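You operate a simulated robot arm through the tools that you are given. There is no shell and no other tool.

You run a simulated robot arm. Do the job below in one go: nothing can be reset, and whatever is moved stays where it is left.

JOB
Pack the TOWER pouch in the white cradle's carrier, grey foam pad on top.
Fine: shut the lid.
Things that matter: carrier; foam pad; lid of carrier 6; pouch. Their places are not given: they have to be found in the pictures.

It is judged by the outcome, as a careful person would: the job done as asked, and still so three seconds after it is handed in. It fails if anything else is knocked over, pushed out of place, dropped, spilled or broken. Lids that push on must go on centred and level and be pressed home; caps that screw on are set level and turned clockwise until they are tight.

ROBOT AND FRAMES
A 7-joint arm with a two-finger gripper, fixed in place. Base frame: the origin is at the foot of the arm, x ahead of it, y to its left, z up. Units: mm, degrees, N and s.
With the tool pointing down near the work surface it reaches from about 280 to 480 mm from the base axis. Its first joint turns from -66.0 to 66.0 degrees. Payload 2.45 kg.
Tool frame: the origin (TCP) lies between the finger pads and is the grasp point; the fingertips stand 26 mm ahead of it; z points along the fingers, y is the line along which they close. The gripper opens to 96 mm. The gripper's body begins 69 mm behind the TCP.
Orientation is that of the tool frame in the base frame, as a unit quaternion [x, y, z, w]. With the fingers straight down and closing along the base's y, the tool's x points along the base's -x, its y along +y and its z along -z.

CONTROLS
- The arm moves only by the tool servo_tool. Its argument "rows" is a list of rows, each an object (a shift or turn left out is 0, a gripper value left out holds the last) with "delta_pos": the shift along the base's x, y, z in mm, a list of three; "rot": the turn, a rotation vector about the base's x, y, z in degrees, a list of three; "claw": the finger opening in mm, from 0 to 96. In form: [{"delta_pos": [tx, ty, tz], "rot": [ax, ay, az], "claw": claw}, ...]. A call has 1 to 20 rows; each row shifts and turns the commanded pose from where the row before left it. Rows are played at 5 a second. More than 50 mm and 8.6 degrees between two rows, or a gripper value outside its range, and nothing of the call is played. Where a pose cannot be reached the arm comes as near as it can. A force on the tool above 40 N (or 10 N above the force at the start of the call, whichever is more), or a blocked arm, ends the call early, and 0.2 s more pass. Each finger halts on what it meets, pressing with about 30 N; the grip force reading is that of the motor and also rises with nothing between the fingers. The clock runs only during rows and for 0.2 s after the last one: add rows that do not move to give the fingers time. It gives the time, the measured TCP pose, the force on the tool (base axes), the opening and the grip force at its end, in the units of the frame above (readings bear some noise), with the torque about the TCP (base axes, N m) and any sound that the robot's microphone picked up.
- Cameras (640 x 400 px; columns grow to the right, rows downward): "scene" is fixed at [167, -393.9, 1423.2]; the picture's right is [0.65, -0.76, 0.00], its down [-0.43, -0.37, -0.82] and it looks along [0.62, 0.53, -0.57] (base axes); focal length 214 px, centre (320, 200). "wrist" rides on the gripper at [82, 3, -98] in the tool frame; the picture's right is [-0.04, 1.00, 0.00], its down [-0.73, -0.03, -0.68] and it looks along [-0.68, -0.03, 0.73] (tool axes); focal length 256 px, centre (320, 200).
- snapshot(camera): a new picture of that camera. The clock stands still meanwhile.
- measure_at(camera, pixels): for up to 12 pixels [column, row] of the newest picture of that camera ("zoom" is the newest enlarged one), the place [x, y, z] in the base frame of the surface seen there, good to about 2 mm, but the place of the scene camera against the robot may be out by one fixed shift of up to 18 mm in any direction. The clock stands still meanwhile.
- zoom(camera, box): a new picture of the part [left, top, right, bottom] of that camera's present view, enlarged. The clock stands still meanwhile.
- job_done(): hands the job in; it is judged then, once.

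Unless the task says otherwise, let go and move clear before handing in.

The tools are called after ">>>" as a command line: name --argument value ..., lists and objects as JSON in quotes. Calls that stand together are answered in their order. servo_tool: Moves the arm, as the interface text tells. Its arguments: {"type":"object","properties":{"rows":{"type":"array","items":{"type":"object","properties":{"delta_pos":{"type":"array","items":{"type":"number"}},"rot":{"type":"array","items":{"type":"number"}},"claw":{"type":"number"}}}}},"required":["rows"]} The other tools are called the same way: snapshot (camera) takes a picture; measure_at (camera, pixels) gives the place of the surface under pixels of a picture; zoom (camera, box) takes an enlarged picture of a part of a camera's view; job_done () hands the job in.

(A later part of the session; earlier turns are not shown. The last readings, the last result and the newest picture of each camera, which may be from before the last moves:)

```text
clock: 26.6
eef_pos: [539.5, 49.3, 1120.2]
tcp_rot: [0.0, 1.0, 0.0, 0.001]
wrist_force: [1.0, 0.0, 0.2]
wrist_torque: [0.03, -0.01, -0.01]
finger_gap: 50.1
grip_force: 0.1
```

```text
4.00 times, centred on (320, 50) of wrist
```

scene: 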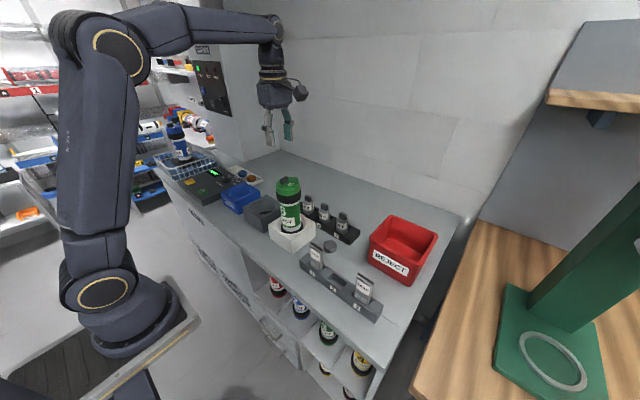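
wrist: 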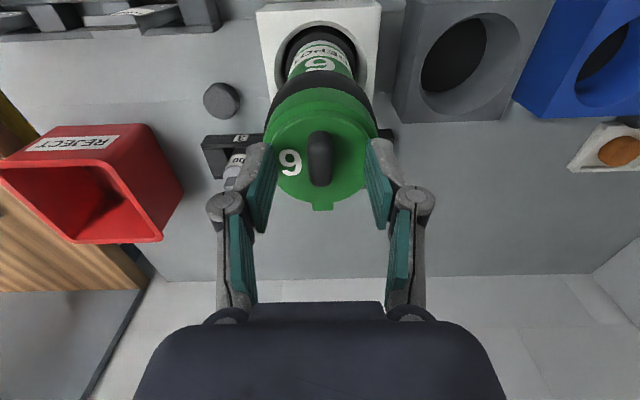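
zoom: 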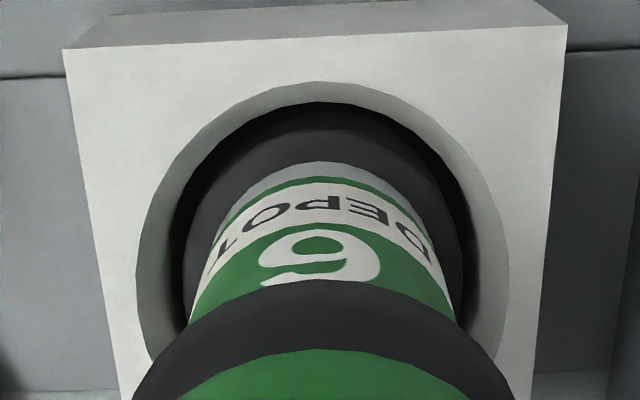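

The carrier is level again (disc 1088.5 to 1089.9) and centred. I'll re-grip the knob and test a 15° counter-clockwise twist about the lid axis.

>>> servo_tool --rows '[{"claw": 25}, {"claw": 5}, {}, {}, {}]'

>>> servo_tool --rows '[{"delta_pos": [0.01, -0.55, 0], "rot": [0, 0, 3]}, {"delta_pos": [0.04, -0.55, 0], "rot": [0, 0, 3]}, {"delta_pos": [0.07, -0.55, 0], "rot": [0, 0, 3]}, {"delta_pos": [0.1, -0.54, 0], "rot": [0, 0, 3]}, {"delta_pos": [0.13, -0.54, 0], "rot": [0, 0, 3]}, {}]'

>>> zoom --camera "wrist" --box '[240, 20, 400, 220]'

>>> zoom --camera "scene" --box '[262, 165, 318, 255]'

```text
clock: 27.8
eef_pos: [538.4, 50.7, 1120.6]
tcp_rot: [-0.001, 1.0, 0.0, 0.001]
wrist_force: [0.3, 0.4, -0.5]
wrist_torque: [0.05, -0.01, 0.05]
finger_gap: 13.5
grip_force: 30.2
```

```text
clock: 29.2
eef_pos: [538.5, 47.1, 1121.5]
tcp_rot: [-0.131, 0.991, -0.001, 0.003]
wrist_force: [2.1, -1.4, 13.5]
wrist_torque: [0.01, -0.7, -0.15]
finger_gap: 13.6
grip_force: 29.9
```

```text
2.00 times, centred on (320, 120) of wrist
```

zoom: 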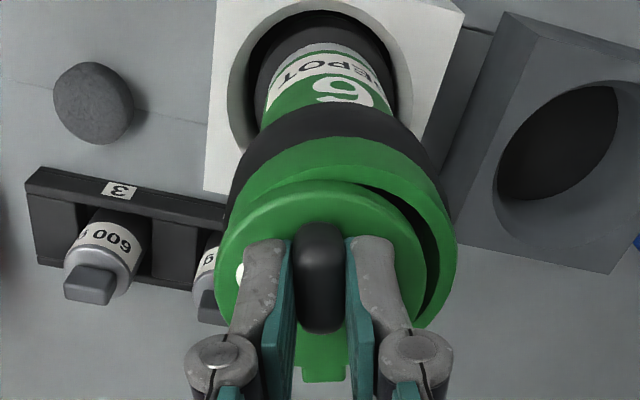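

```text
4.44 times, centred on (290, 210) of scene
```

zoom: 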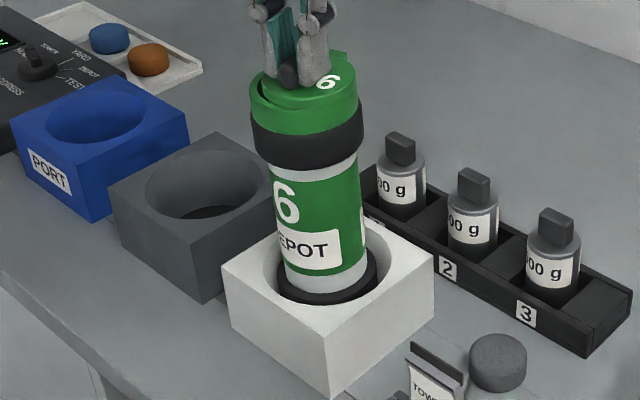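

The disc has swivelled: a crescent gap opened at zoom (425,240) while the body label stayed put. So the lid swings sideways about a pin at the lug end. I'll measure to find the pivot and check the carrier's lean.

>>> zoom --camera "wrist" --box '[270, 90, 370, 220]'

>>> measure_at --camera "zoom" --pixels '[[200, 150], [335, 60], [320, 110], [450, 130], [490, 200], [520, 250], [160, 220], [150, 180], [330, 350], [290, 395], [360, 395], [325, 390]]'

```text
3.08 times, centred on (320, 155) of wrist
```

zoom: 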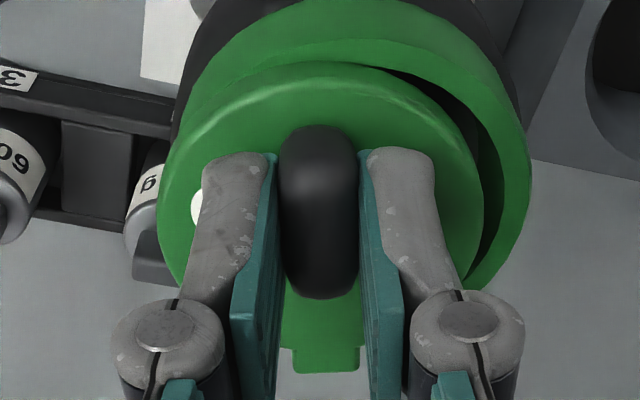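

```text
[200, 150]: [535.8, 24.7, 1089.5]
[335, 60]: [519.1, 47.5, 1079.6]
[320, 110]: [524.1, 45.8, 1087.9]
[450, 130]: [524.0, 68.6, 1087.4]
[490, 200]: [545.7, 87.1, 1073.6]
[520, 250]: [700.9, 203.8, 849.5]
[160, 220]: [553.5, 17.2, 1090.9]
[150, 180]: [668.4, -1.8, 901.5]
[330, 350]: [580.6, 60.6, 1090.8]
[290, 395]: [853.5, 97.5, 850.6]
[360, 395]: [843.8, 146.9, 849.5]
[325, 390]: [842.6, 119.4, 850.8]
```

The lid has turned but the lug and ring were pushed about 7 mm towards +y because I turned about the wrong centre. The pivot is near (580, 50). I'll shift the tool -y so the carrier comes upright, keeping the lid angle.

>>> servo_tool --rows '[{"delta_pos": [0.2, -1.5, 0.3]}, {"delta_pos": [0.2, -2, 0.2]}, {"delta_pos": [0.2, -2, 0]}, {"delta_pos": [0.2, -2, 0]}, {}]'

>>> zoom --camera "wrist" --box '[240, 20, 400, 220]'

>>> zoom --camera "scene" --box '[262, 165, 318, 255]'

```text
clock: 30.4
eef_pos: [539.5, 42.0, 1120.9]
tcp_rot: [-0.132, 0.991, -0.001, 0.0]
wrist_force: [2.4, 1.0, 3.5]
wrist_torque: [0.19, -0.32, 0.03]
finger_gap: 13.4
grip_force: 29.9
```

```text
2.00 times, centred on (320, 120) of wrist
```

zoom: 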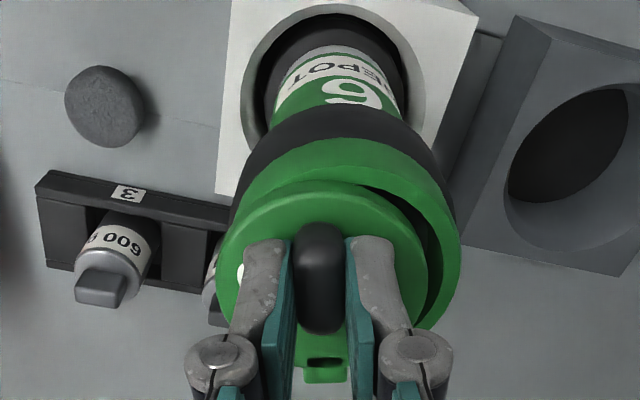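

```text
4.44 times, centred on (290, 210) of scene
```

zoom: 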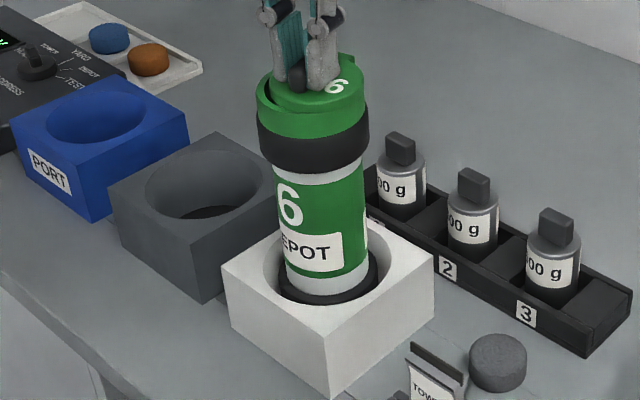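

The carrier is upright again (force only 3.5 N). There's now a dark slot near the lug at zoom (323,362), so I'll look closer at it.

>>> zoom --camera "wrist" --box '[300, 170, 350, 220]'

>>> zoom --camera "scene" --box '[272, 160, 308, 195]'

```text
8.00 times, centred on (325, 195) of wrist
```

zoom: 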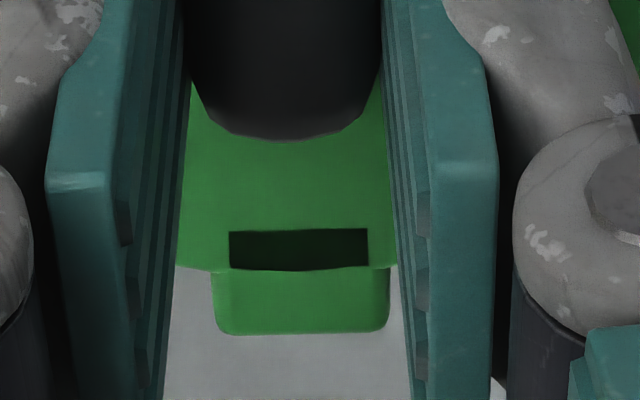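

```text
11.43 times, centred on (290, 178) of scene
```

zoom: 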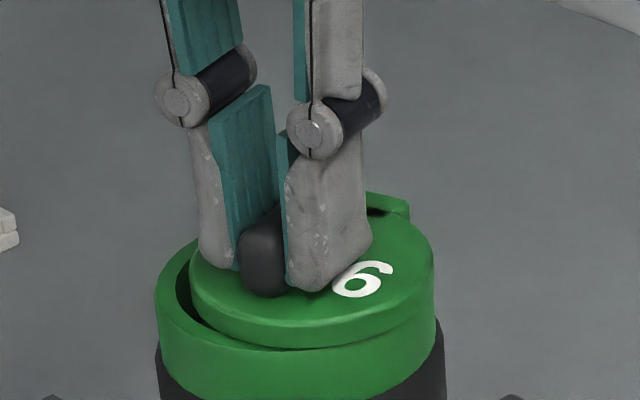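

The lug shows a 13 mm wide dark slot that wasn't visible before. I'll measure its depth and the levels around it before going further.

>>> zoom --camera "wrist" --box '[300, 170, 350, 220]'

>>> measure_at --camera "zoom" --pixels '[[300, 190], [300, 222], [240, 250], [300, 250], [360, 250], [300, 290], [230, 300], [380, 300], [300, 325], [205, 230], [300, 110]]'

>>> measure_at --camera "wrist" --pixels '[[300, 118], [330, 113], [285, 150], [352, 120], [363, 150], [320, 105], [365, 110]]'

```text
8.00 times, centred on (325, 195) of wrist
```

zoom: 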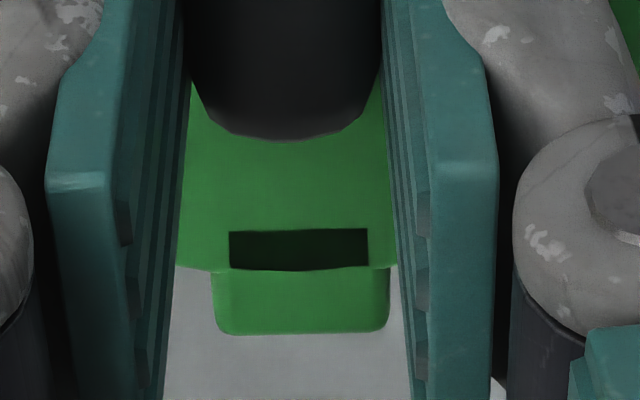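

```text
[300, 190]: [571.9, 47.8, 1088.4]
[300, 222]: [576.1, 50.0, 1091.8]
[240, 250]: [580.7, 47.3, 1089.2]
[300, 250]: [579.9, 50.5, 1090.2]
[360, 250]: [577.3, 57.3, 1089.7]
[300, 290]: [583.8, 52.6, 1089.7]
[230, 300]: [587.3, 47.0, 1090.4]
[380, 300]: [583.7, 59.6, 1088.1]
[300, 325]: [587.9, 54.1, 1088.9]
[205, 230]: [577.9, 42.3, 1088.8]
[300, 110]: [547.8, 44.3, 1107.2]
```

```text
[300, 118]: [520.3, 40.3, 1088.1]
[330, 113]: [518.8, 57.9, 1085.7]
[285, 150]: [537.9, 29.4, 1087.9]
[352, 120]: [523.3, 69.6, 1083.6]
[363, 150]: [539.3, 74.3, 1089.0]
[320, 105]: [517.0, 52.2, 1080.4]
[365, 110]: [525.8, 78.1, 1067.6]
```

Those points are all flush at z≈1090, centred at about (579.5, 50.5), so the mark sits at the pivot location. I'll continue the swing about that point to 30° and check the forces.

>>> servo_tool --rows '[{"delta_pos": [1.09, -3.45, 0], "rot": [0, 0, 5]}, {"delta_pos": [1.39, -3.35, 0], "rot": [0, 0, 5]}, {"delta_pos": [1.67, -3.21, 0], "rot": [0, 0, 5]}, {}]'

>>> zoom --camera "wrist" --box '[240, 20, 400, 220]'

>>> zoom --camera "scene" --box '[262, 165, 318, 255]'

```text
clock: 31.4
eef_pos: [542.8, 30.8, 1119.6]
tcp_rot: [-0.259, 0.966, 0.001, 0.0]
wrist_force: [-0.5, -0.3, -0.8]
wrist_torque: [0.03, -0.08, -0.01]
finger_gap: 13.3
grip_force: 30.2
```

```text
2.00 times, centred on (320, 120) of wrist
```

zoom: 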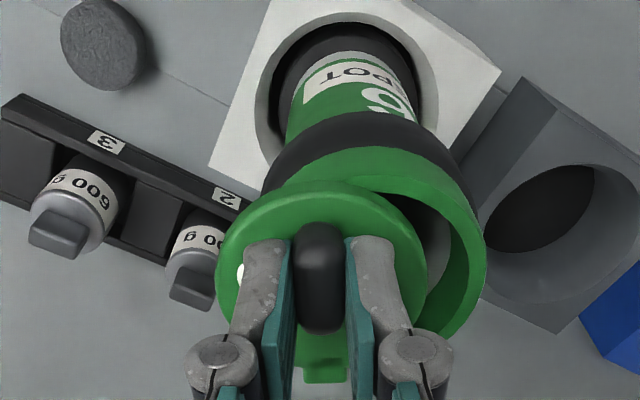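

```text
4.44 times, centred on (290, 210) of scene
```

zoom: 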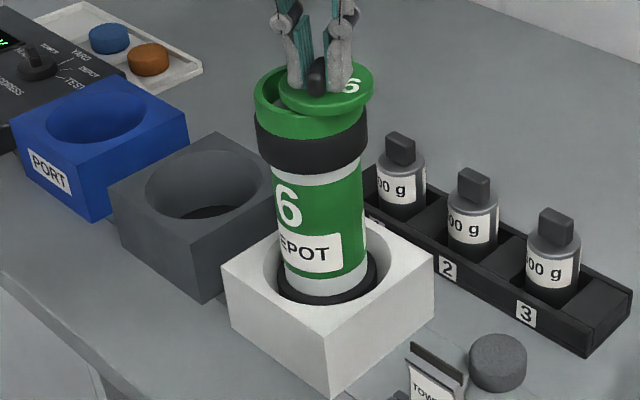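

The lid swings freely about that pivot with near-zero force and the carrier body stays still. I'll keep swinging to 65°.

>>> servo_tool --rows '[{"delta_pos": [1.95, -3.05, 0], "rot": [0, 0, 5]}, {"delta_pos": [2.2, -2.88, 0], "rot": [0, 0, 5]}, {"delta_pos": [2.45, -2.66, 0], "rot": [0, 0, 5]}, {"delta_pos": [2.66, -2.45, 0], "rot": [0, 0, 5]}, {"delta_pos": [2.88, -2.2, 0], "rot": [0, 0, 5]}, {"delta_pos": [3.05, -1.95, 0], "rot": [0, 0, 5]}, {"delta_pos": [3.21, -1.67, 0], "rot": [0, 0, 5]}, {}]'

>>> zoom --camera "wrist" --box '[240, 20, 400, 220]'

>>> zoom --camera "scene" --box '[262, 165, 318, 255]'

```text
clock: 33.2
eef_pos: [562.9, 12.7, 1120.6]
tcp_rot: [-0.538, 0.843, 0.001, 0.0]
wrist_force: [0.0, -0.3, -0.1]
wrist_torque: [-0.09, -0.03, 0.02]
finger_gap: 13.4
grip_force: 30.2
```

```text
2.00 times, centred on (320, 120) of wrist
```

zoom: 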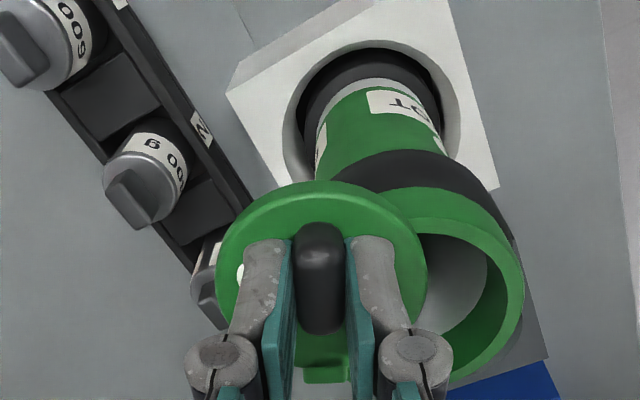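

```text
4.44 times, centred on (290, 210) of scene
```

zoom: 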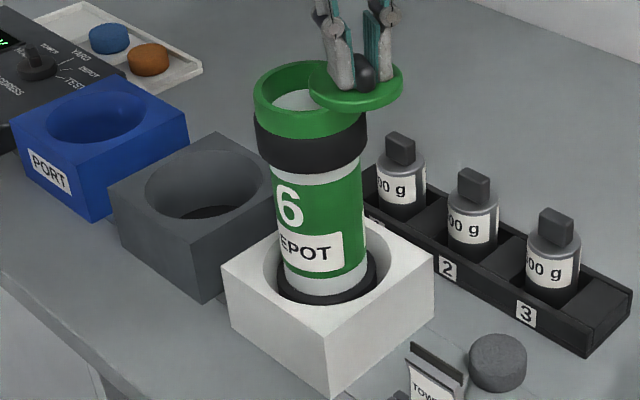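

The carrier stays upright and the bore is coming into view, forces still near zero. I'll carry on to 110°.

>>> servo_tool --rows '[{"delta_pos": [3.35, -1.39, 0], "rot": [0, 0, 5]}, {"delta_pos": [3.45, -1.09, 0], "rot": [0, 0, 5]}, {"delta_pos": [3.53, -0.78, 0], "rot": [0, 0, 5]}, {"delta_pos": [3.59, -0.47, 0], "rot": [0, 0, 5]}, {"delta_pos": [3.62, -0.16, 0], "rot": [0, 0, 5]}, {"delta_pos": [3.62, 0.16, 0], "rot": [0, 0, 5]}, {"delta_pos": [3.59, 0.47, 0], "rot": [0, 0, 5]}, {"delta_pos": [3.53, 0.78, 0], "rot": [0, 0, 5]}, {"delta_pos": [3.45, 1.09, 0], "rot": [0, 0, 5]}, {}]'

>>> zoom --camera "wrist" --box '[240, 20, 400, 220]'

>>> zoom --camera "scene" --box '[262, 165, 318, 255]'

```text
clock: 35.4
eef_pos: [595.6, 11.6, 1119.8]
tcp_rot: [0.819, -0.573, 0.0, -0.001]
wrist_force: [1.6, 0.5, 0.9]
wrist_torque: [0.0, -0.11, -0.06]
finger_gap: 13.5
grip_force: 30.0
```

```text
2.00 times, centred on (320, 120) of wrist
```

zoom: 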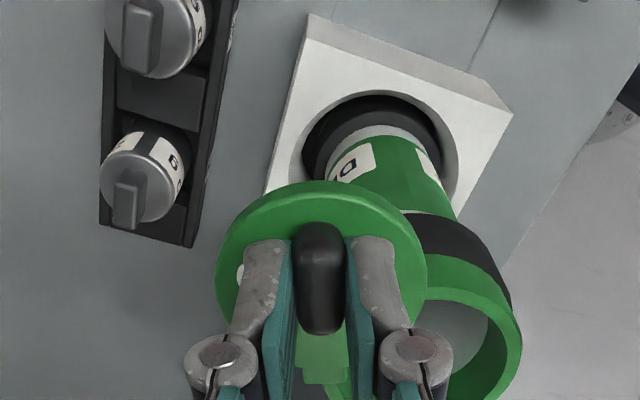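

```text
4.44 times, centred on (290, 210) of scene
```

zoom: 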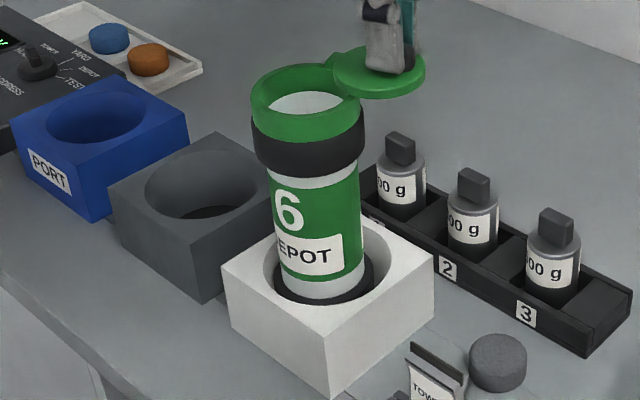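

At 110° the carrier leans a hair toward -x (force 1.6 N), so my pivot estimate is about 2 mm off. I'll add 10° more with a small +x correction and check for a stop.

>>> servo_tool --rows '[{"delta_pos": [1.5, 0, 0]}, {"delta_pos": [3.35, 1.39, 0], "rot": [0, 0, 5]}, {"delta_pos": [3.21, 1.67, 0], "rot": [0, 0, 5]}, {}]'

>>> zoom --camera "scene" --box '[262, 165, 318, 255]'

>>> snapshot --camera "wrist"

```text
clock: 36.4
eef_pos: [602.1, 16.0, 1120.4]
tcp_rot: [0.866, -0.5, -0.001, 0.0]
wrist_force: [-0.7, 0.8, 0.5]
wrist_torque: [-0.08, -0.04, 0.01]
finger_gap: 13.1
grip_force: 29.7
```

```text
4.44 times, centred on (290, 210) of scene
```

zoom: 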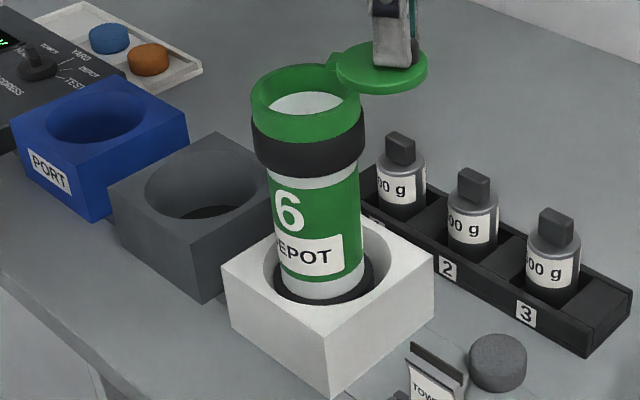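

```text
taken
```

wrist: 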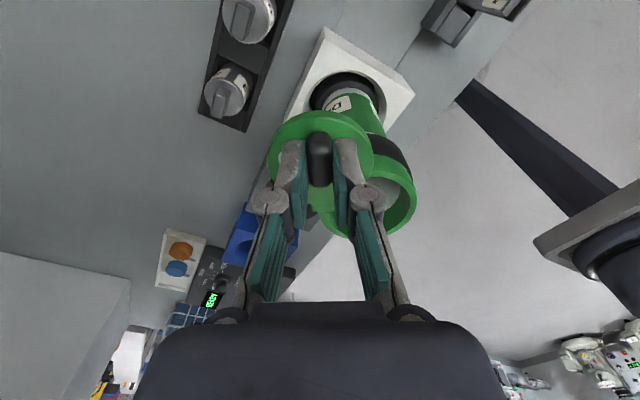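

The disc is now almost fully clear of the bore with forces near zero. I'll swing 10° more for clearance, then let go and rise.

>>> servo_tool --rows '[{"delta_pos": [3.05, 1.95, 0], "rot": [0, 0, 5]}, {"delta_pos": [2.88, 2.2, 0], "rot": [0, 0, 5]}, {}]'

>>> servo_tool --rows '[{"claw": 25}, {"claw": 45}, {}, {"delta_pos": [0, 0, 25]}, {"delta_pos": [0, 0, 40]}, {"delta_pos": [0, 0, 40]}, {}]'

>>> zoom --camera "scene" --box '[262, 165, 318, 255]'

>>> snapshot --camera "wrist"

```text
clock: 37.2
eef_pos: [607.5, 19.4, 1120.9]
tcp_rot: [0.906, -0.423, -0.001, 0.0]
wrist_force: [1.7, -0.3, 0.8]
wrist_torque: [0.02, -0.12, -0.07]
finger_gap: 13.4
grip_force: 30.0
```

```text
clock: 38.8
eef_pos: [610.7, 19.6, 1227.0]
tcp_rot: [0.907, -0.422, 0.0, 0.0]
wrist_force: [0.0, 0.2, -0.5]
wrist_torque: [-0.01, -0.01, -0.01]
finger_gap: 44.9
grip_force: 0.0
```

```text
4.44 times, centred on (290, 210) of scene
```

zoom: 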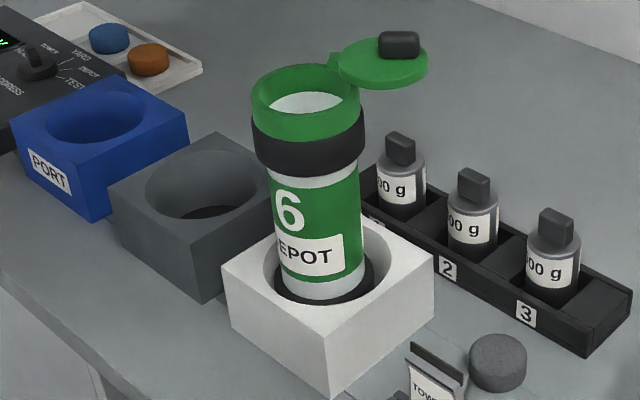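

```text
taken
```

wrist: 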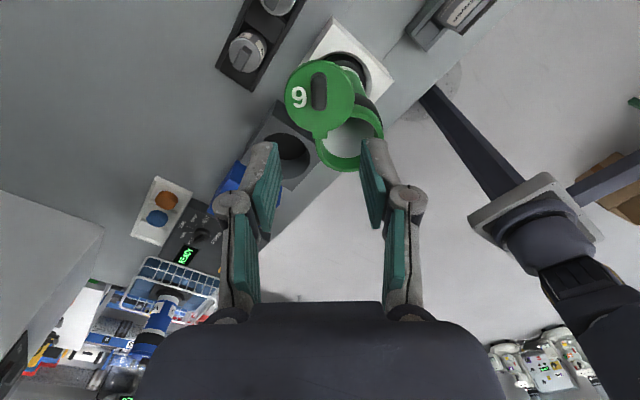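

The lid stays open by itself at about 130° and the bore is clear. I'll yaw back to 0° while drawing back to look into the bore and at the pouch rack.

>>> servo_tool --rows '[{"delta_pos": [-10, 0, 3], "rot": [0, 0, -8.5]}, {"delta_pos": [-10, 0, 3], "rot": [0, 0, -8.5]}, {"delta_pos": [-10, 0, 3], "rot": [0, 0, -8.5]}, {"delta_pos": [-10, 0, 3], "rot": [0, 0, -8.5]}, {"delta_pos": [-10, 0, 3], "rot": [0, 0, -8.5]}, {"delta_pos": [-10, 0, 3], "rot": [0, 0, -8.5]}, {"delta_pos": [-10, 0, 0], "rot": [0, 0, -8.5]}, {"delta_pos": [-10, 0, 0], "rot": [0, 0, -8.5]}, {"delta_pos": [-10, 0, 0], "rot": [0, 0, -8.5]}, {"delta_pos": [-10, 0, 0], "rot": [0, 0, -8.5]}, {"delta_pos": [-5, 0, 0], "rot": [0, 0, -8.5]}, {"delta_pos": [-5, 0, 0], "rot": [0, 0, -8.5]}, {"delta_pos": [-5, 0, 0], "rot": [0, 0, -8.5]}, {"delta_pos": [-5, 0, 0], "rot": [0, 0, -8.5]}, {"delta_pos": [0, 0, 0], "rot": [0, 0, -8.5]}, {"rot": [0, 0, -2.5]}, {}]'

>>> snapshot --camera "wrist"

>>> zoom --camera "wrist" --box '[270, 40, 410, 180]'

```text
clock: 42.4
eef_pos: [489.6, 19.5, 1243.1]
tcp_rot: [0.0, 1.0, 0.0, 0.001]
wrist_force: [0.7, 0.5, 0.1]
wrist_torque: [0.0, -0.02, -0.03]
finger_gap: 45.1
grip_force: 0.0
```

```text
taken
```

wrist: 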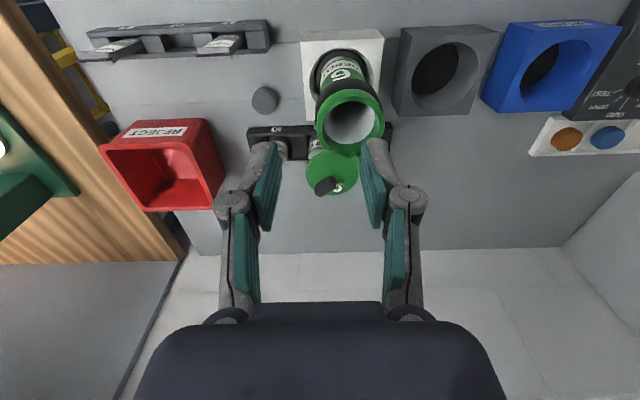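

```text
2.86 times, centred on (340, 110) of wrist
```

zoom: 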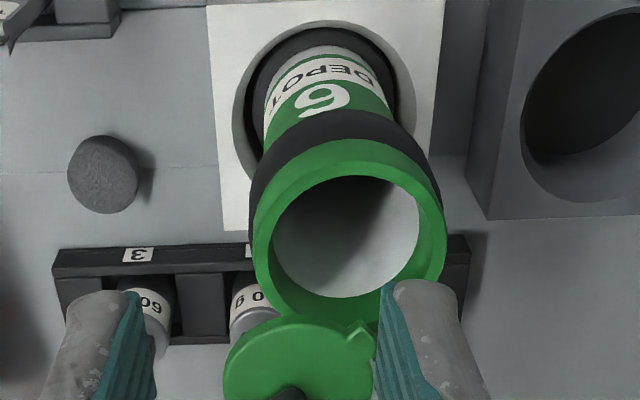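

The bore is fully open. I'll measure the ring opening and rim, then go look at the TOWER pouch.

>>> measure_at --camera "zoom" --pixels '[[262, 235], [436, 235], [272, 235], [425, 235], [345, 168], [345, 180], [345, 305], [345, 290], [300, 245], [345, 245], [400, 245], [300, 360]]'

>>> measure_at --camera "wrist" --pixels '[[265, 99], [221, 43], [213, 49], [231, 38], [209, 50], [222, 49], [265, 20], [180, 35], [115, 48], [330, 35], [375, 35]]'

```text
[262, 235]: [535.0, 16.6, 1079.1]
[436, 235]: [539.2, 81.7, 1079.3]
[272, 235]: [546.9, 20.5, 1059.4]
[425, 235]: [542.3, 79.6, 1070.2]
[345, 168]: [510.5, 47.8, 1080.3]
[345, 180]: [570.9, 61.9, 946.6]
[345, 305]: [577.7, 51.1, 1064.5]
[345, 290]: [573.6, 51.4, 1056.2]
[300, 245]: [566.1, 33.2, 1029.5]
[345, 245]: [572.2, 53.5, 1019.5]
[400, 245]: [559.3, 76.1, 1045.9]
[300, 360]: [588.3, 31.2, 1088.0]
```

```text
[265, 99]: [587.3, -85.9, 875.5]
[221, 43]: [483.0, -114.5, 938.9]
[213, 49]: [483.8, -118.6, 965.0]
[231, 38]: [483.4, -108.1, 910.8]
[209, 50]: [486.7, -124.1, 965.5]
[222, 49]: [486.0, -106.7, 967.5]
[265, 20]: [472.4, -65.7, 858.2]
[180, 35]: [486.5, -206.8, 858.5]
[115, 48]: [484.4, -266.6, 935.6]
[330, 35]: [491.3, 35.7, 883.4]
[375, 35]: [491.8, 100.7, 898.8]
```

The rim is at z≈1080 with a bore radius of about 27 mm around (546, 50). Now I'll move over the pouch rack for a closer look at TOWER.

>>> servo_tool --rows '[{"delta_pos": [-12, -30, 0]}, {"delta_pos": [-12, -33, -20]}, {"delta_pos": [-13, -33, -33]}, {"delta_pos": [-13, -34, -33]}, {"delta_pos": [0, 0, -37]}, {}]'

>>> snapshot --camera "wrist"

>>> zoom --camera "wrist" --box '[250, 40, 390, 180]'

```text
clock: 43.8
eef_pos: [439.3, -112.2, 1118.0]
tcp_rot: [-0.001, 1.0, 0.0, 0.001]
wrist_force: [-0.6, 0.6, 0.0]
wrist_torque: [-0.02, -0.02, 0.02]
finger_gap: 45.0
grip_force: 0.1
```

```text
taken
```

wrist: 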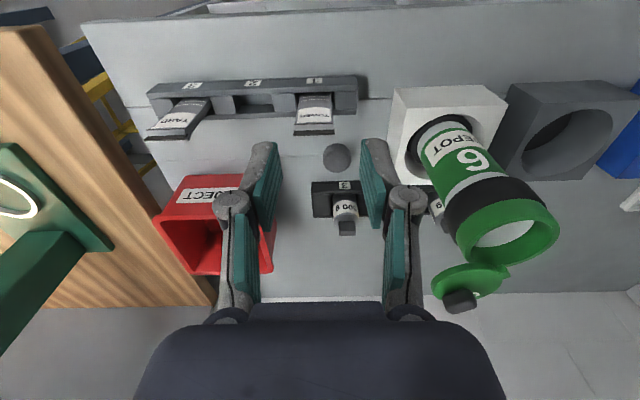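

```text
2.86 times, centred on (320, 110) of wrist
```

zoom: 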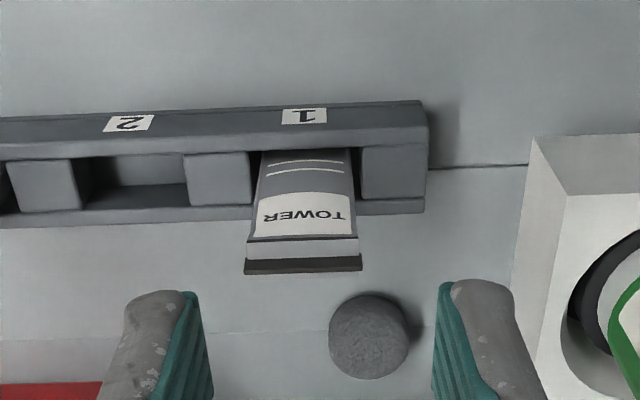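

The TOWER pouch stands in slot 1 with its wide face toward -x. I'll measure its edges, its thickness and the foam pad.

>>> measure_at --camera "zoom" --pixels '[[303, 266], [250, 266], [357, 264], [303, 248], [303, 240], [252, 240], [352, 240], [260, 180], [350, 180], [303, 160], [368, 300], [368, 370]]'

>>> zoom --camera "wrist" --box '[290, 80, 350, 150]'

>>> zoom --camera "scene" --box '[295, 230, 345, 285]'

```text
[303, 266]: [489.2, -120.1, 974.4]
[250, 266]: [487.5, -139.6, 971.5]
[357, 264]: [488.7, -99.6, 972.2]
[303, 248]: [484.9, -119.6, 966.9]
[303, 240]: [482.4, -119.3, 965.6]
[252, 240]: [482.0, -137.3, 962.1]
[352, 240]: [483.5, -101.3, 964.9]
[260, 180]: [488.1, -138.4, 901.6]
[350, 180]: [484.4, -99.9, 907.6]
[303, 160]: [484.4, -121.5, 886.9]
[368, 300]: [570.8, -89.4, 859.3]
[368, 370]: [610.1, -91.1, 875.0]
```

```text
5.71 times, centred on (320, 115) of wrist
```

zoom: 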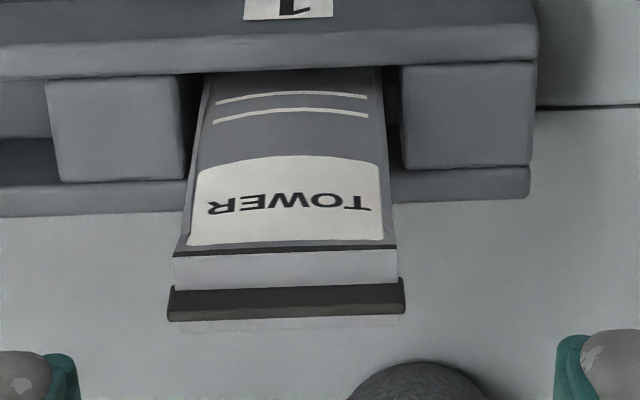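

```text
7.27 times, centred on (320, 258) of scene
```

zoom: 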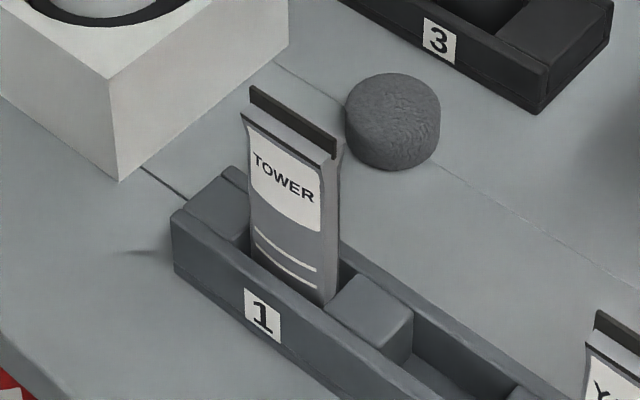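

The pouch is about 40 mm wide (y) and 12 mm thick (x), with its top strip at z≈973, centred near (489, -120). To fit the bore I must pinch its wide faces, so I'll yaw 90° above it and look at its profile.

>>> servo_tool --rows '[{"delta_pos": [5, -1, -5], "rot": [0, 0, 8.5]}, {"delta_pos": [5, -1, -5], "rot": [0, 0, 8.5]}, {"delta_pos": [5, -1, -5], "rot": [0, 0, 8.5]}, {"delta_pos": [5, -1, -5], "rot": [0, 0, 8.5]}, {"delta_pos": [5, -1, -5], "rot": [0, 0, 8.5]}, {"delta_pos": [5, -1, -5], "rot": [0, 0, 8.5]}, {"delta_pos": [5, -1, -5], "rot": [0, 0, 8.5]}, {"delta_pos": [5, -1, -5], "rot": [0, 0, 8.5]}, {"delta_pos": [5, 0, -5], "rot": [0, 0, 8.5]}, {"delta_pos": [5, 0, -5], "rot": [0, 0, 8.5]}, {"rot": [0, 0, 5], "claw": 50}, {}]'

>>> snapshot --camera "wrist"

>>> zoom --camera "wrist" --box '[250, 60, 390, 200]'

```text
clock: 46.4
eef_pos: [489.2, -120.4, 1071.0]
tcp_rot: [0.707, -0.707, -0.001, -0.001]
wrist_force: [-0.1, -0.5, -0.1]
wrist_torque: [0.02, 0.0, -0.02]
finger_gap: 50.0
grip_force: 0.0
```

```text
taken
```

wrist: 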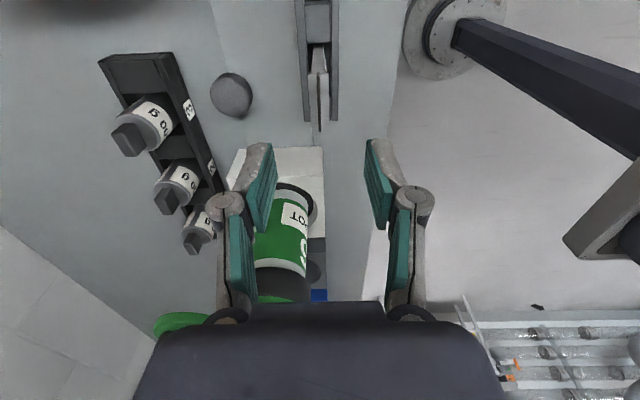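

```text
2.86 times, centred on (320, 130) of wrist
```

zoom: 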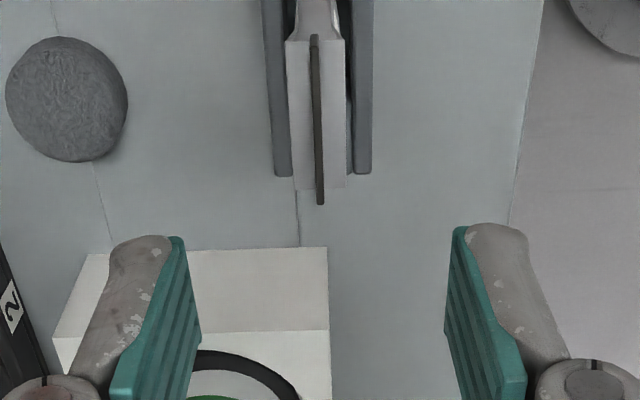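

Now I see the profile: a body with a thin central strip at zoom (316,120). I'll measure the thickness and its centre.

>>> measure_at --camera "zoom" --pixels '[[292, 110], [340, 110], [317, 110], [319, 195], [316, 45], [300, 180], [340, 180], [288, 60], [344, 60], [275, 150], [363, 150], [310, 15]]'

>>> zoom --camera "wrist" --box '[290, 0, 350, 140]'

```text
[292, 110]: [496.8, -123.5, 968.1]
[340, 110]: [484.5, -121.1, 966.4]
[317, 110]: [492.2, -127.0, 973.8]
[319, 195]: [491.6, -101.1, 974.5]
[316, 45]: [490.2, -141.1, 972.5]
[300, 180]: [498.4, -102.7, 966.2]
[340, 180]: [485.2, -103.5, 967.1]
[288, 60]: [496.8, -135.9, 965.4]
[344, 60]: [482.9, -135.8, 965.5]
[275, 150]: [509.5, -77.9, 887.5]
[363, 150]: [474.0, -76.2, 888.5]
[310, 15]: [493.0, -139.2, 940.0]
```

```text
2.86 times, centred on (320, 70) of wrist
```

zoom: 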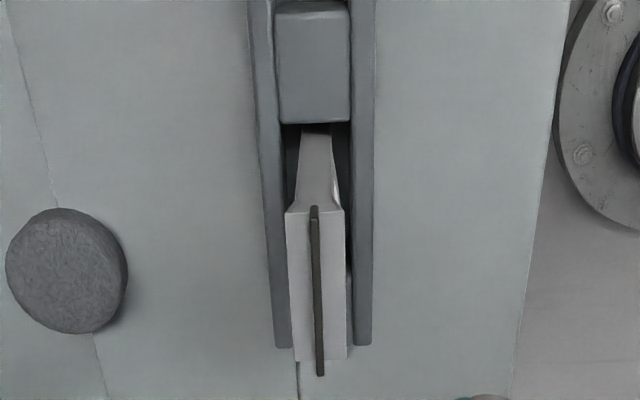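

The pouch body is about 15 mm thick, centred at (491.3, -120.5) with its top at z≈966; the rack walls reach only z≈888. I'll descend so the tips sit at about z 947 and close on the wide faces.

>>> servo_tool --rows '[{"delta_pos": [2, 0, -35]}, {"delta_pos": [0, 0, -35]}, {"delta_pos": [0, 0, -27]}, {}, {"claw": 30}, {"claw": 5}, {}, {}, {}, {}]'

>>> snapshot --camera "wrist"

>>> zoom --camera "scene" --box '[285, 210, 345, 285]'

```text
clock: 48.6
eef_pos: [490.8, -119.7, 973.9]
tcp_rot: [0.708, -0.706, 0.0, 0.0]
wrist_force: [-0.3, 0.3, 0.0]
wrist_torque: [0.04, 0.03, -0.04]
finger_gap: 15.2
grip_force: 30.4
```

```text
taken
```

wrist: 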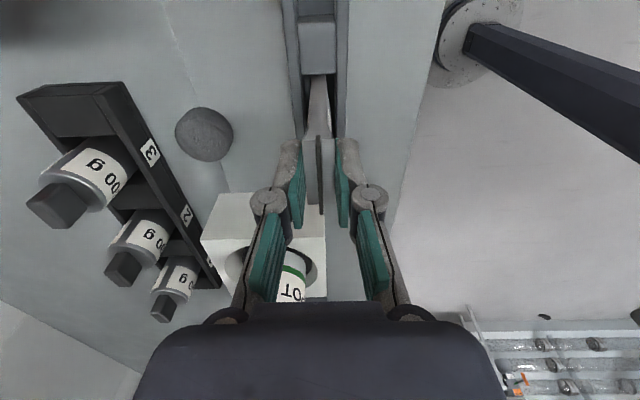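

```text
5.33 times, centred on (315, 248) of scene
```

zoom: 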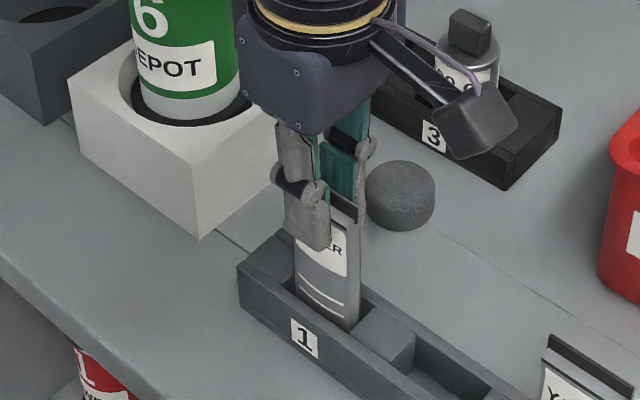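

The pouch is held with a gap of 15.2 mm. I'll lift it straight up out of the rack, well above the carrier rim.

>>> servo_tool --rows '[{"delta_pos": [0, 0, 10]}, {"delta_pos": [0, 0, 30]}, {"delta_pos": [0, 0, 40]}, {"delta_pos": [0, 0, 45]}, {"delta_pos": [0, 0, 45]}, {"delta_pos": [0, 0, 45]}, {"delta_pos": [0, 0, 45]}, {"delta_pos": [0, 0, 20]}, {}]'

>>> snapshot --camera "scene"

>>> zoom --camera "scene" --box '[240, 80, 380, 260]'

>>> snapshot --camera "wrist"

```text
clock: 50.6
eef_pos: [493.1, -115.8, 1255.4]
tcp_rot: [0.708, -0.706, -0.001, -0.001]
wrist_force: [0.7, -1.6, -1.2]
wrist_torque: [-0.03, 0.0, -0.05]
finger_gap: 15.1
grip_force: 29.7
```

```text
taken
```

scene: 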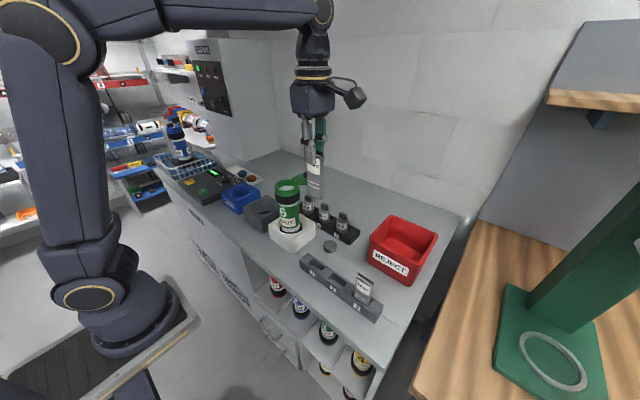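

```text
2.22 times, centred on (310, 170) of scene
```

zoom: 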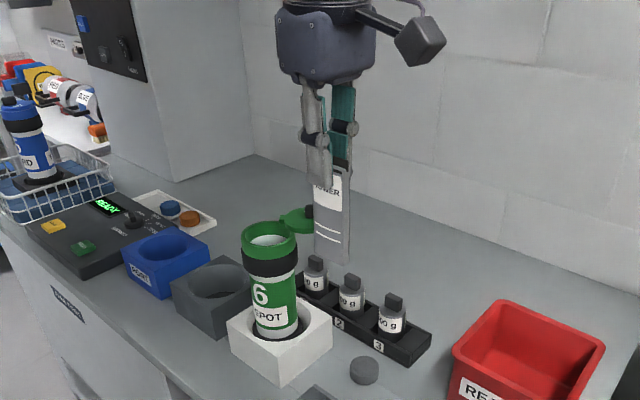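

```text
taken
```

wrist: 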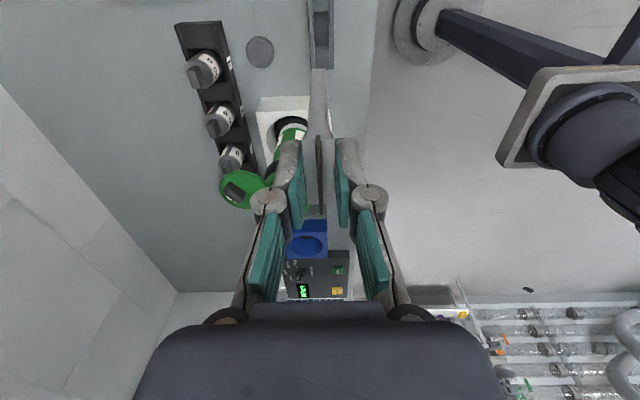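

The pouch is lifted clean. I'll measure where its bottom edge is, since I need its length below the TCP.

>>> zoom --camera "wrist" --box '[270, 40, 370, 220]'

>>> measure_at --camera "wrist" --pixels '[[318, 75], [318, 85], [312, 75], [325, 75], [319, 100], [318, 70], [319, 130], [319, 150], [319, 200], [327, 200], [314, 200]]'

>>> measure_at --camera "scene" --pixels '[[314, 193], [320, 195], [315, 185], [320, 165], [311, 160], [290, 190], [286, 182]]'

```text
2.22 times, centred on (320, 130) of wrist
```

zoom: 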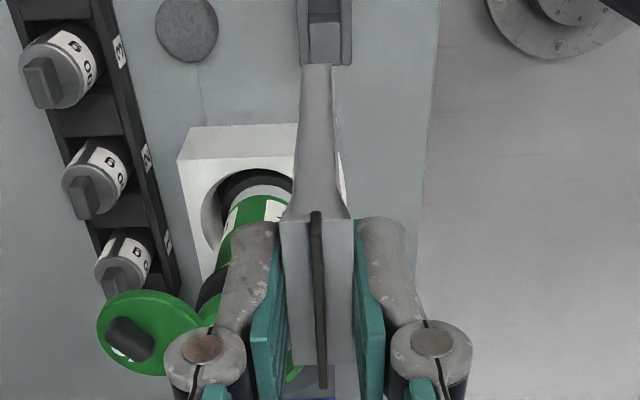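

```text
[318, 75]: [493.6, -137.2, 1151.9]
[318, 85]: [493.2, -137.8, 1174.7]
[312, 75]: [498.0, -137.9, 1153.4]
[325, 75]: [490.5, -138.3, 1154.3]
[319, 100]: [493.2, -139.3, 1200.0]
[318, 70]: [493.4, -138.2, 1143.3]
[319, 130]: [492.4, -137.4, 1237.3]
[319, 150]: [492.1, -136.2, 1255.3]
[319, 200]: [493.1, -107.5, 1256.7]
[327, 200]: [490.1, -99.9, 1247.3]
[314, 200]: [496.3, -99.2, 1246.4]
```

```text
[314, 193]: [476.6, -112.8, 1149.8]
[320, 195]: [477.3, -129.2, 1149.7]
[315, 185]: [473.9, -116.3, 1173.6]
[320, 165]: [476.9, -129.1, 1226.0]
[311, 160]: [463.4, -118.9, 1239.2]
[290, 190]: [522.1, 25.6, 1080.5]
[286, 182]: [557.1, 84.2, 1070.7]
```

The pouch hangs about 114 mm below the TCP, centred under it within 2–3 mm. I'll move toward the carrier, offset to the side, to re-measure the bore centre with the wrist camera.

>>> servo_tool --rows '[{"delta_pos": [-8, 30, 5]}, {"delta_pos": [-8, 30, 5]}, {"delta_pos": [-6, 28, 0]}, {}, {}]'

>>> snapshot --camera "wrist"

>>> zoom --camera "wrist" --box '[180, 60, 320, 200]'

```text
clock: 51.8
eef_pos: [468.3, -29.3, 1263.5]
tcp_rot: [0.708, -0.706, 0.0, -0.001]
wrist_force: [-0.1, 0.3, -1.5]
wrist_torque: [-0.08, 0.01, 0.0]
finger_gap: 15.2
grip_force: 29.8
```

```text
taken
```

wrist: 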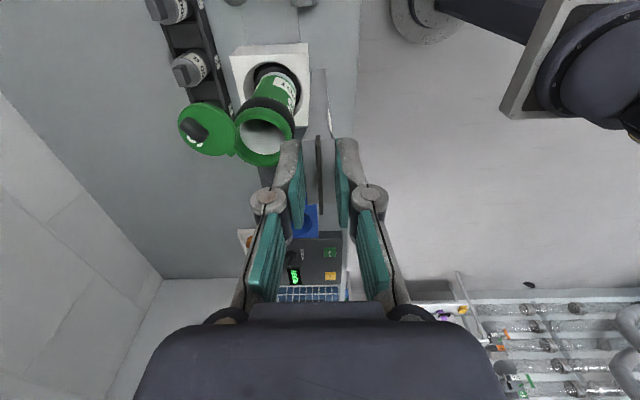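

```text
2.86 times, centred on (250, 130) of wrist
```

zoom: 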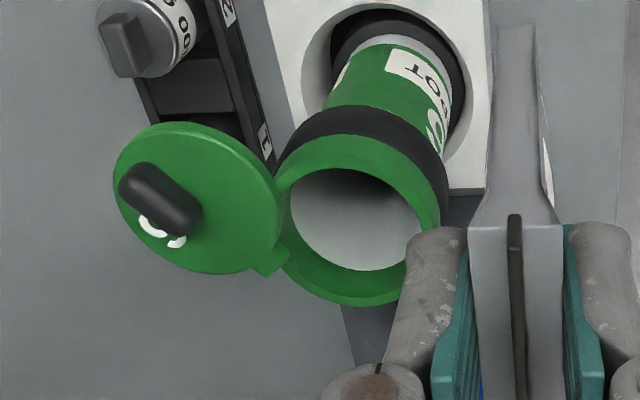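

The bore and its rim are clearly visible now. I'll measure points on the flat rim annulus and the inside walls to find the centre.

>>> measure_at --camera "zoom" --pixels '[[360, 290], [320, 278], [400, 278], [431, 235], [428, 205], [350, 155], [310, 165], [395, 165], [284, 225], [297, 250], [350, 230], [340, 190]]'

>>> measure_at --camera "wrist" --pixels '[[305, 165], [262, 138], [270, 120], [285, 140], [250, 140], [265, 150], [270, 125], [318, 80], [319, 180], [308, 200], [329, 200], [319, 70]]'

```text
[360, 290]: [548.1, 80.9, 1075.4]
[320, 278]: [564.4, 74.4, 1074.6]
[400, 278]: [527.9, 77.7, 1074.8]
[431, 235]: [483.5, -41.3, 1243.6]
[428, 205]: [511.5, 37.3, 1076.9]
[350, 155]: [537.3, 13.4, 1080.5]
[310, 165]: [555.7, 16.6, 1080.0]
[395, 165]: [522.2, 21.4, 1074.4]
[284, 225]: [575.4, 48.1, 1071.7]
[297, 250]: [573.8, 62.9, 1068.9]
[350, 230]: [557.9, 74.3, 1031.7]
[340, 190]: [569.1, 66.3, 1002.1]
```

```text
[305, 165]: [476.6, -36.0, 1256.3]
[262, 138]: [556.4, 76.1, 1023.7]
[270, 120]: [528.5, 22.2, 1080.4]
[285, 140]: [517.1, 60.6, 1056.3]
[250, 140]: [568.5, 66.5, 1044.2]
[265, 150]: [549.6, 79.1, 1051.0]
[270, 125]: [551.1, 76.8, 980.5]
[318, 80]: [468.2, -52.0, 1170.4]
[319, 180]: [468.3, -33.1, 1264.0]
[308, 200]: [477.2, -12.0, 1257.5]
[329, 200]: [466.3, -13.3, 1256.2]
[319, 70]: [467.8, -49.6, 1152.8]
```

Fitting those rim and wall points gives a bore centre of about (544.5, 48.5) with an inner radius near 29.5 mm. I'll move the pouch over the bore at this height and look down inside for the bottom depth.

>>> servo_tool --rows '[{"delta_pos": [25, 27, 5]}, {"delta_pos": [25, 27, 0]}, {"delta_pos": [26, 26, 0]}, {}, {}]'

>>> snapshot --camera "wrist"

>>> zoom --camera "wrist" --box '[250, 0, 390, 140]'

>>> zoom --camera "scene" --box '[240, 100, 350, 220]'

```text
clock: 53.0
eef_pos: [546.3, 50.9, 1268.2]
tcp_rot: [0.708, -0.707, -0.001, 0.0]
wrist_force: [-0.8, 0.1, -0.5]
wrist_torque: [0.01, 0.02, -0.03]
finger_gap: 15.2
grip_force: 30.0
```

```text
taken
```

wrist: 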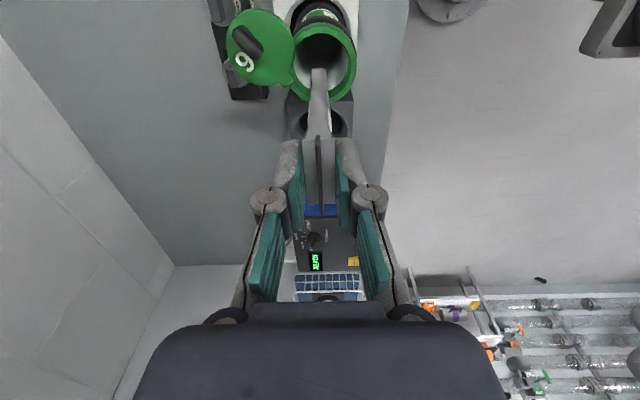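

```text
2.86 times, centred on (320, 70) of wrist
```

zoom: 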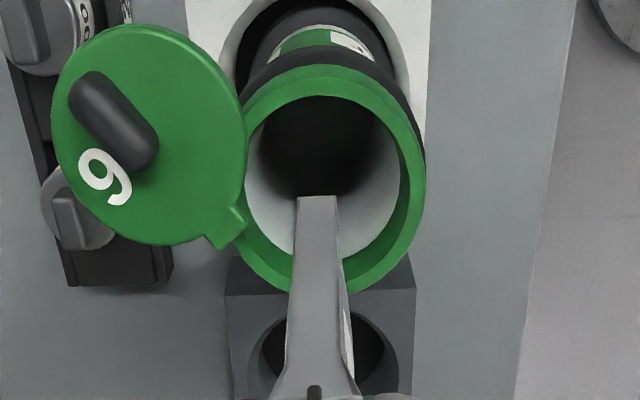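

```text
3.33 times, centred on (295, 160) of scene
```

zoom: 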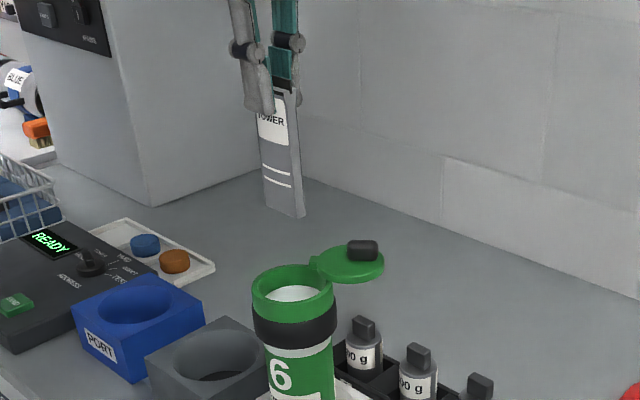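

I can now see down the bore past the pouch. I'll measure the bottom and the inner rim edges.

>>> measure_at --camera "zoom" --pixels '[[320, 120], [320, 150], [320, 180], [285, 160], [365, 160], [270, 200], [390, 190], [325, 90], [250, 130], [412, 170], [340, 280], [262, 255]]'

>>> measure_at --camera "wrist" --pixels '[[319, 72], [313, 73], [325, 73], [319, 200], [270, 30], [252, 40]]'

```text
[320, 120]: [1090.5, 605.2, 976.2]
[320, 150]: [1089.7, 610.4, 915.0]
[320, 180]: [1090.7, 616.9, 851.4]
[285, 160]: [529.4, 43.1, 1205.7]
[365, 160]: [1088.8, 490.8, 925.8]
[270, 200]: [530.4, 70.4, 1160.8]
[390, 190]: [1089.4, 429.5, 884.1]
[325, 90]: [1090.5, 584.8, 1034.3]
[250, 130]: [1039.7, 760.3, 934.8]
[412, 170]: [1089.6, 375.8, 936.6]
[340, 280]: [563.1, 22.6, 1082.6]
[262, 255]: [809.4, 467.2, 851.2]
```

```text
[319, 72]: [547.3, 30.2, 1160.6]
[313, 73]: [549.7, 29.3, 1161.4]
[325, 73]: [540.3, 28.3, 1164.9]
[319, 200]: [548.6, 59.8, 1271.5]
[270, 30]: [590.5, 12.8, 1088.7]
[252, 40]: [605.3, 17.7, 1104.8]
```

Those were read off the scene zoom by mistake, so I'll repeat them on the wrist picture.

>>> measure_at --camera "wrist" --pixels '[[320, 44], [320, 52], [320, 60], [308, 54], [335, 54], [304, 70], [343, 66], [321, 31], [296, 45], [350, 60], [327, 98], [302, 90]]'

>>> zoom --camera "wrist" --box '[280, 20, 370, 110]'

```text
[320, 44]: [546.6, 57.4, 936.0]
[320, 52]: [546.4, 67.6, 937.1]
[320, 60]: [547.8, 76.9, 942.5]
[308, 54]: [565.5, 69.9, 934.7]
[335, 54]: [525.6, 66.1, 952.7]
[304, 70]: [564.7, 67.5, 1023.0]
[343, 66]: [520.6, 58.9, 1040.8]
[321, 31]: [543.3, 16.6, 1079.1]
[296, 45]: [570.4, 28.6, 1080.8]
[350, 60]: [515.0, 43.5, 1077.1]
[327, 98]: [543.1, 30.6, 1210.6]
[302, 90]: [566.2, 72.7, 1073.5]
```

```text
4.44 times, centred on (325, 65) of wrist
```

zoom: 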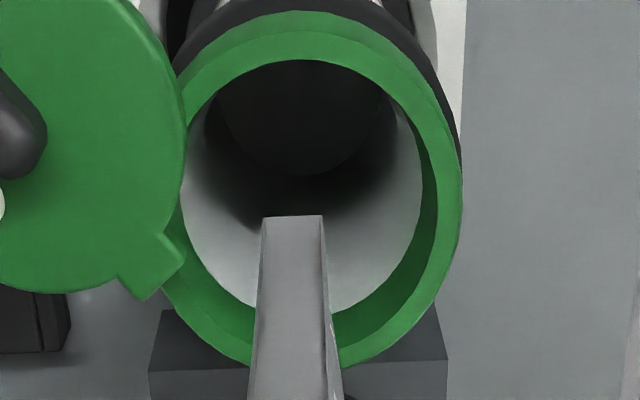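

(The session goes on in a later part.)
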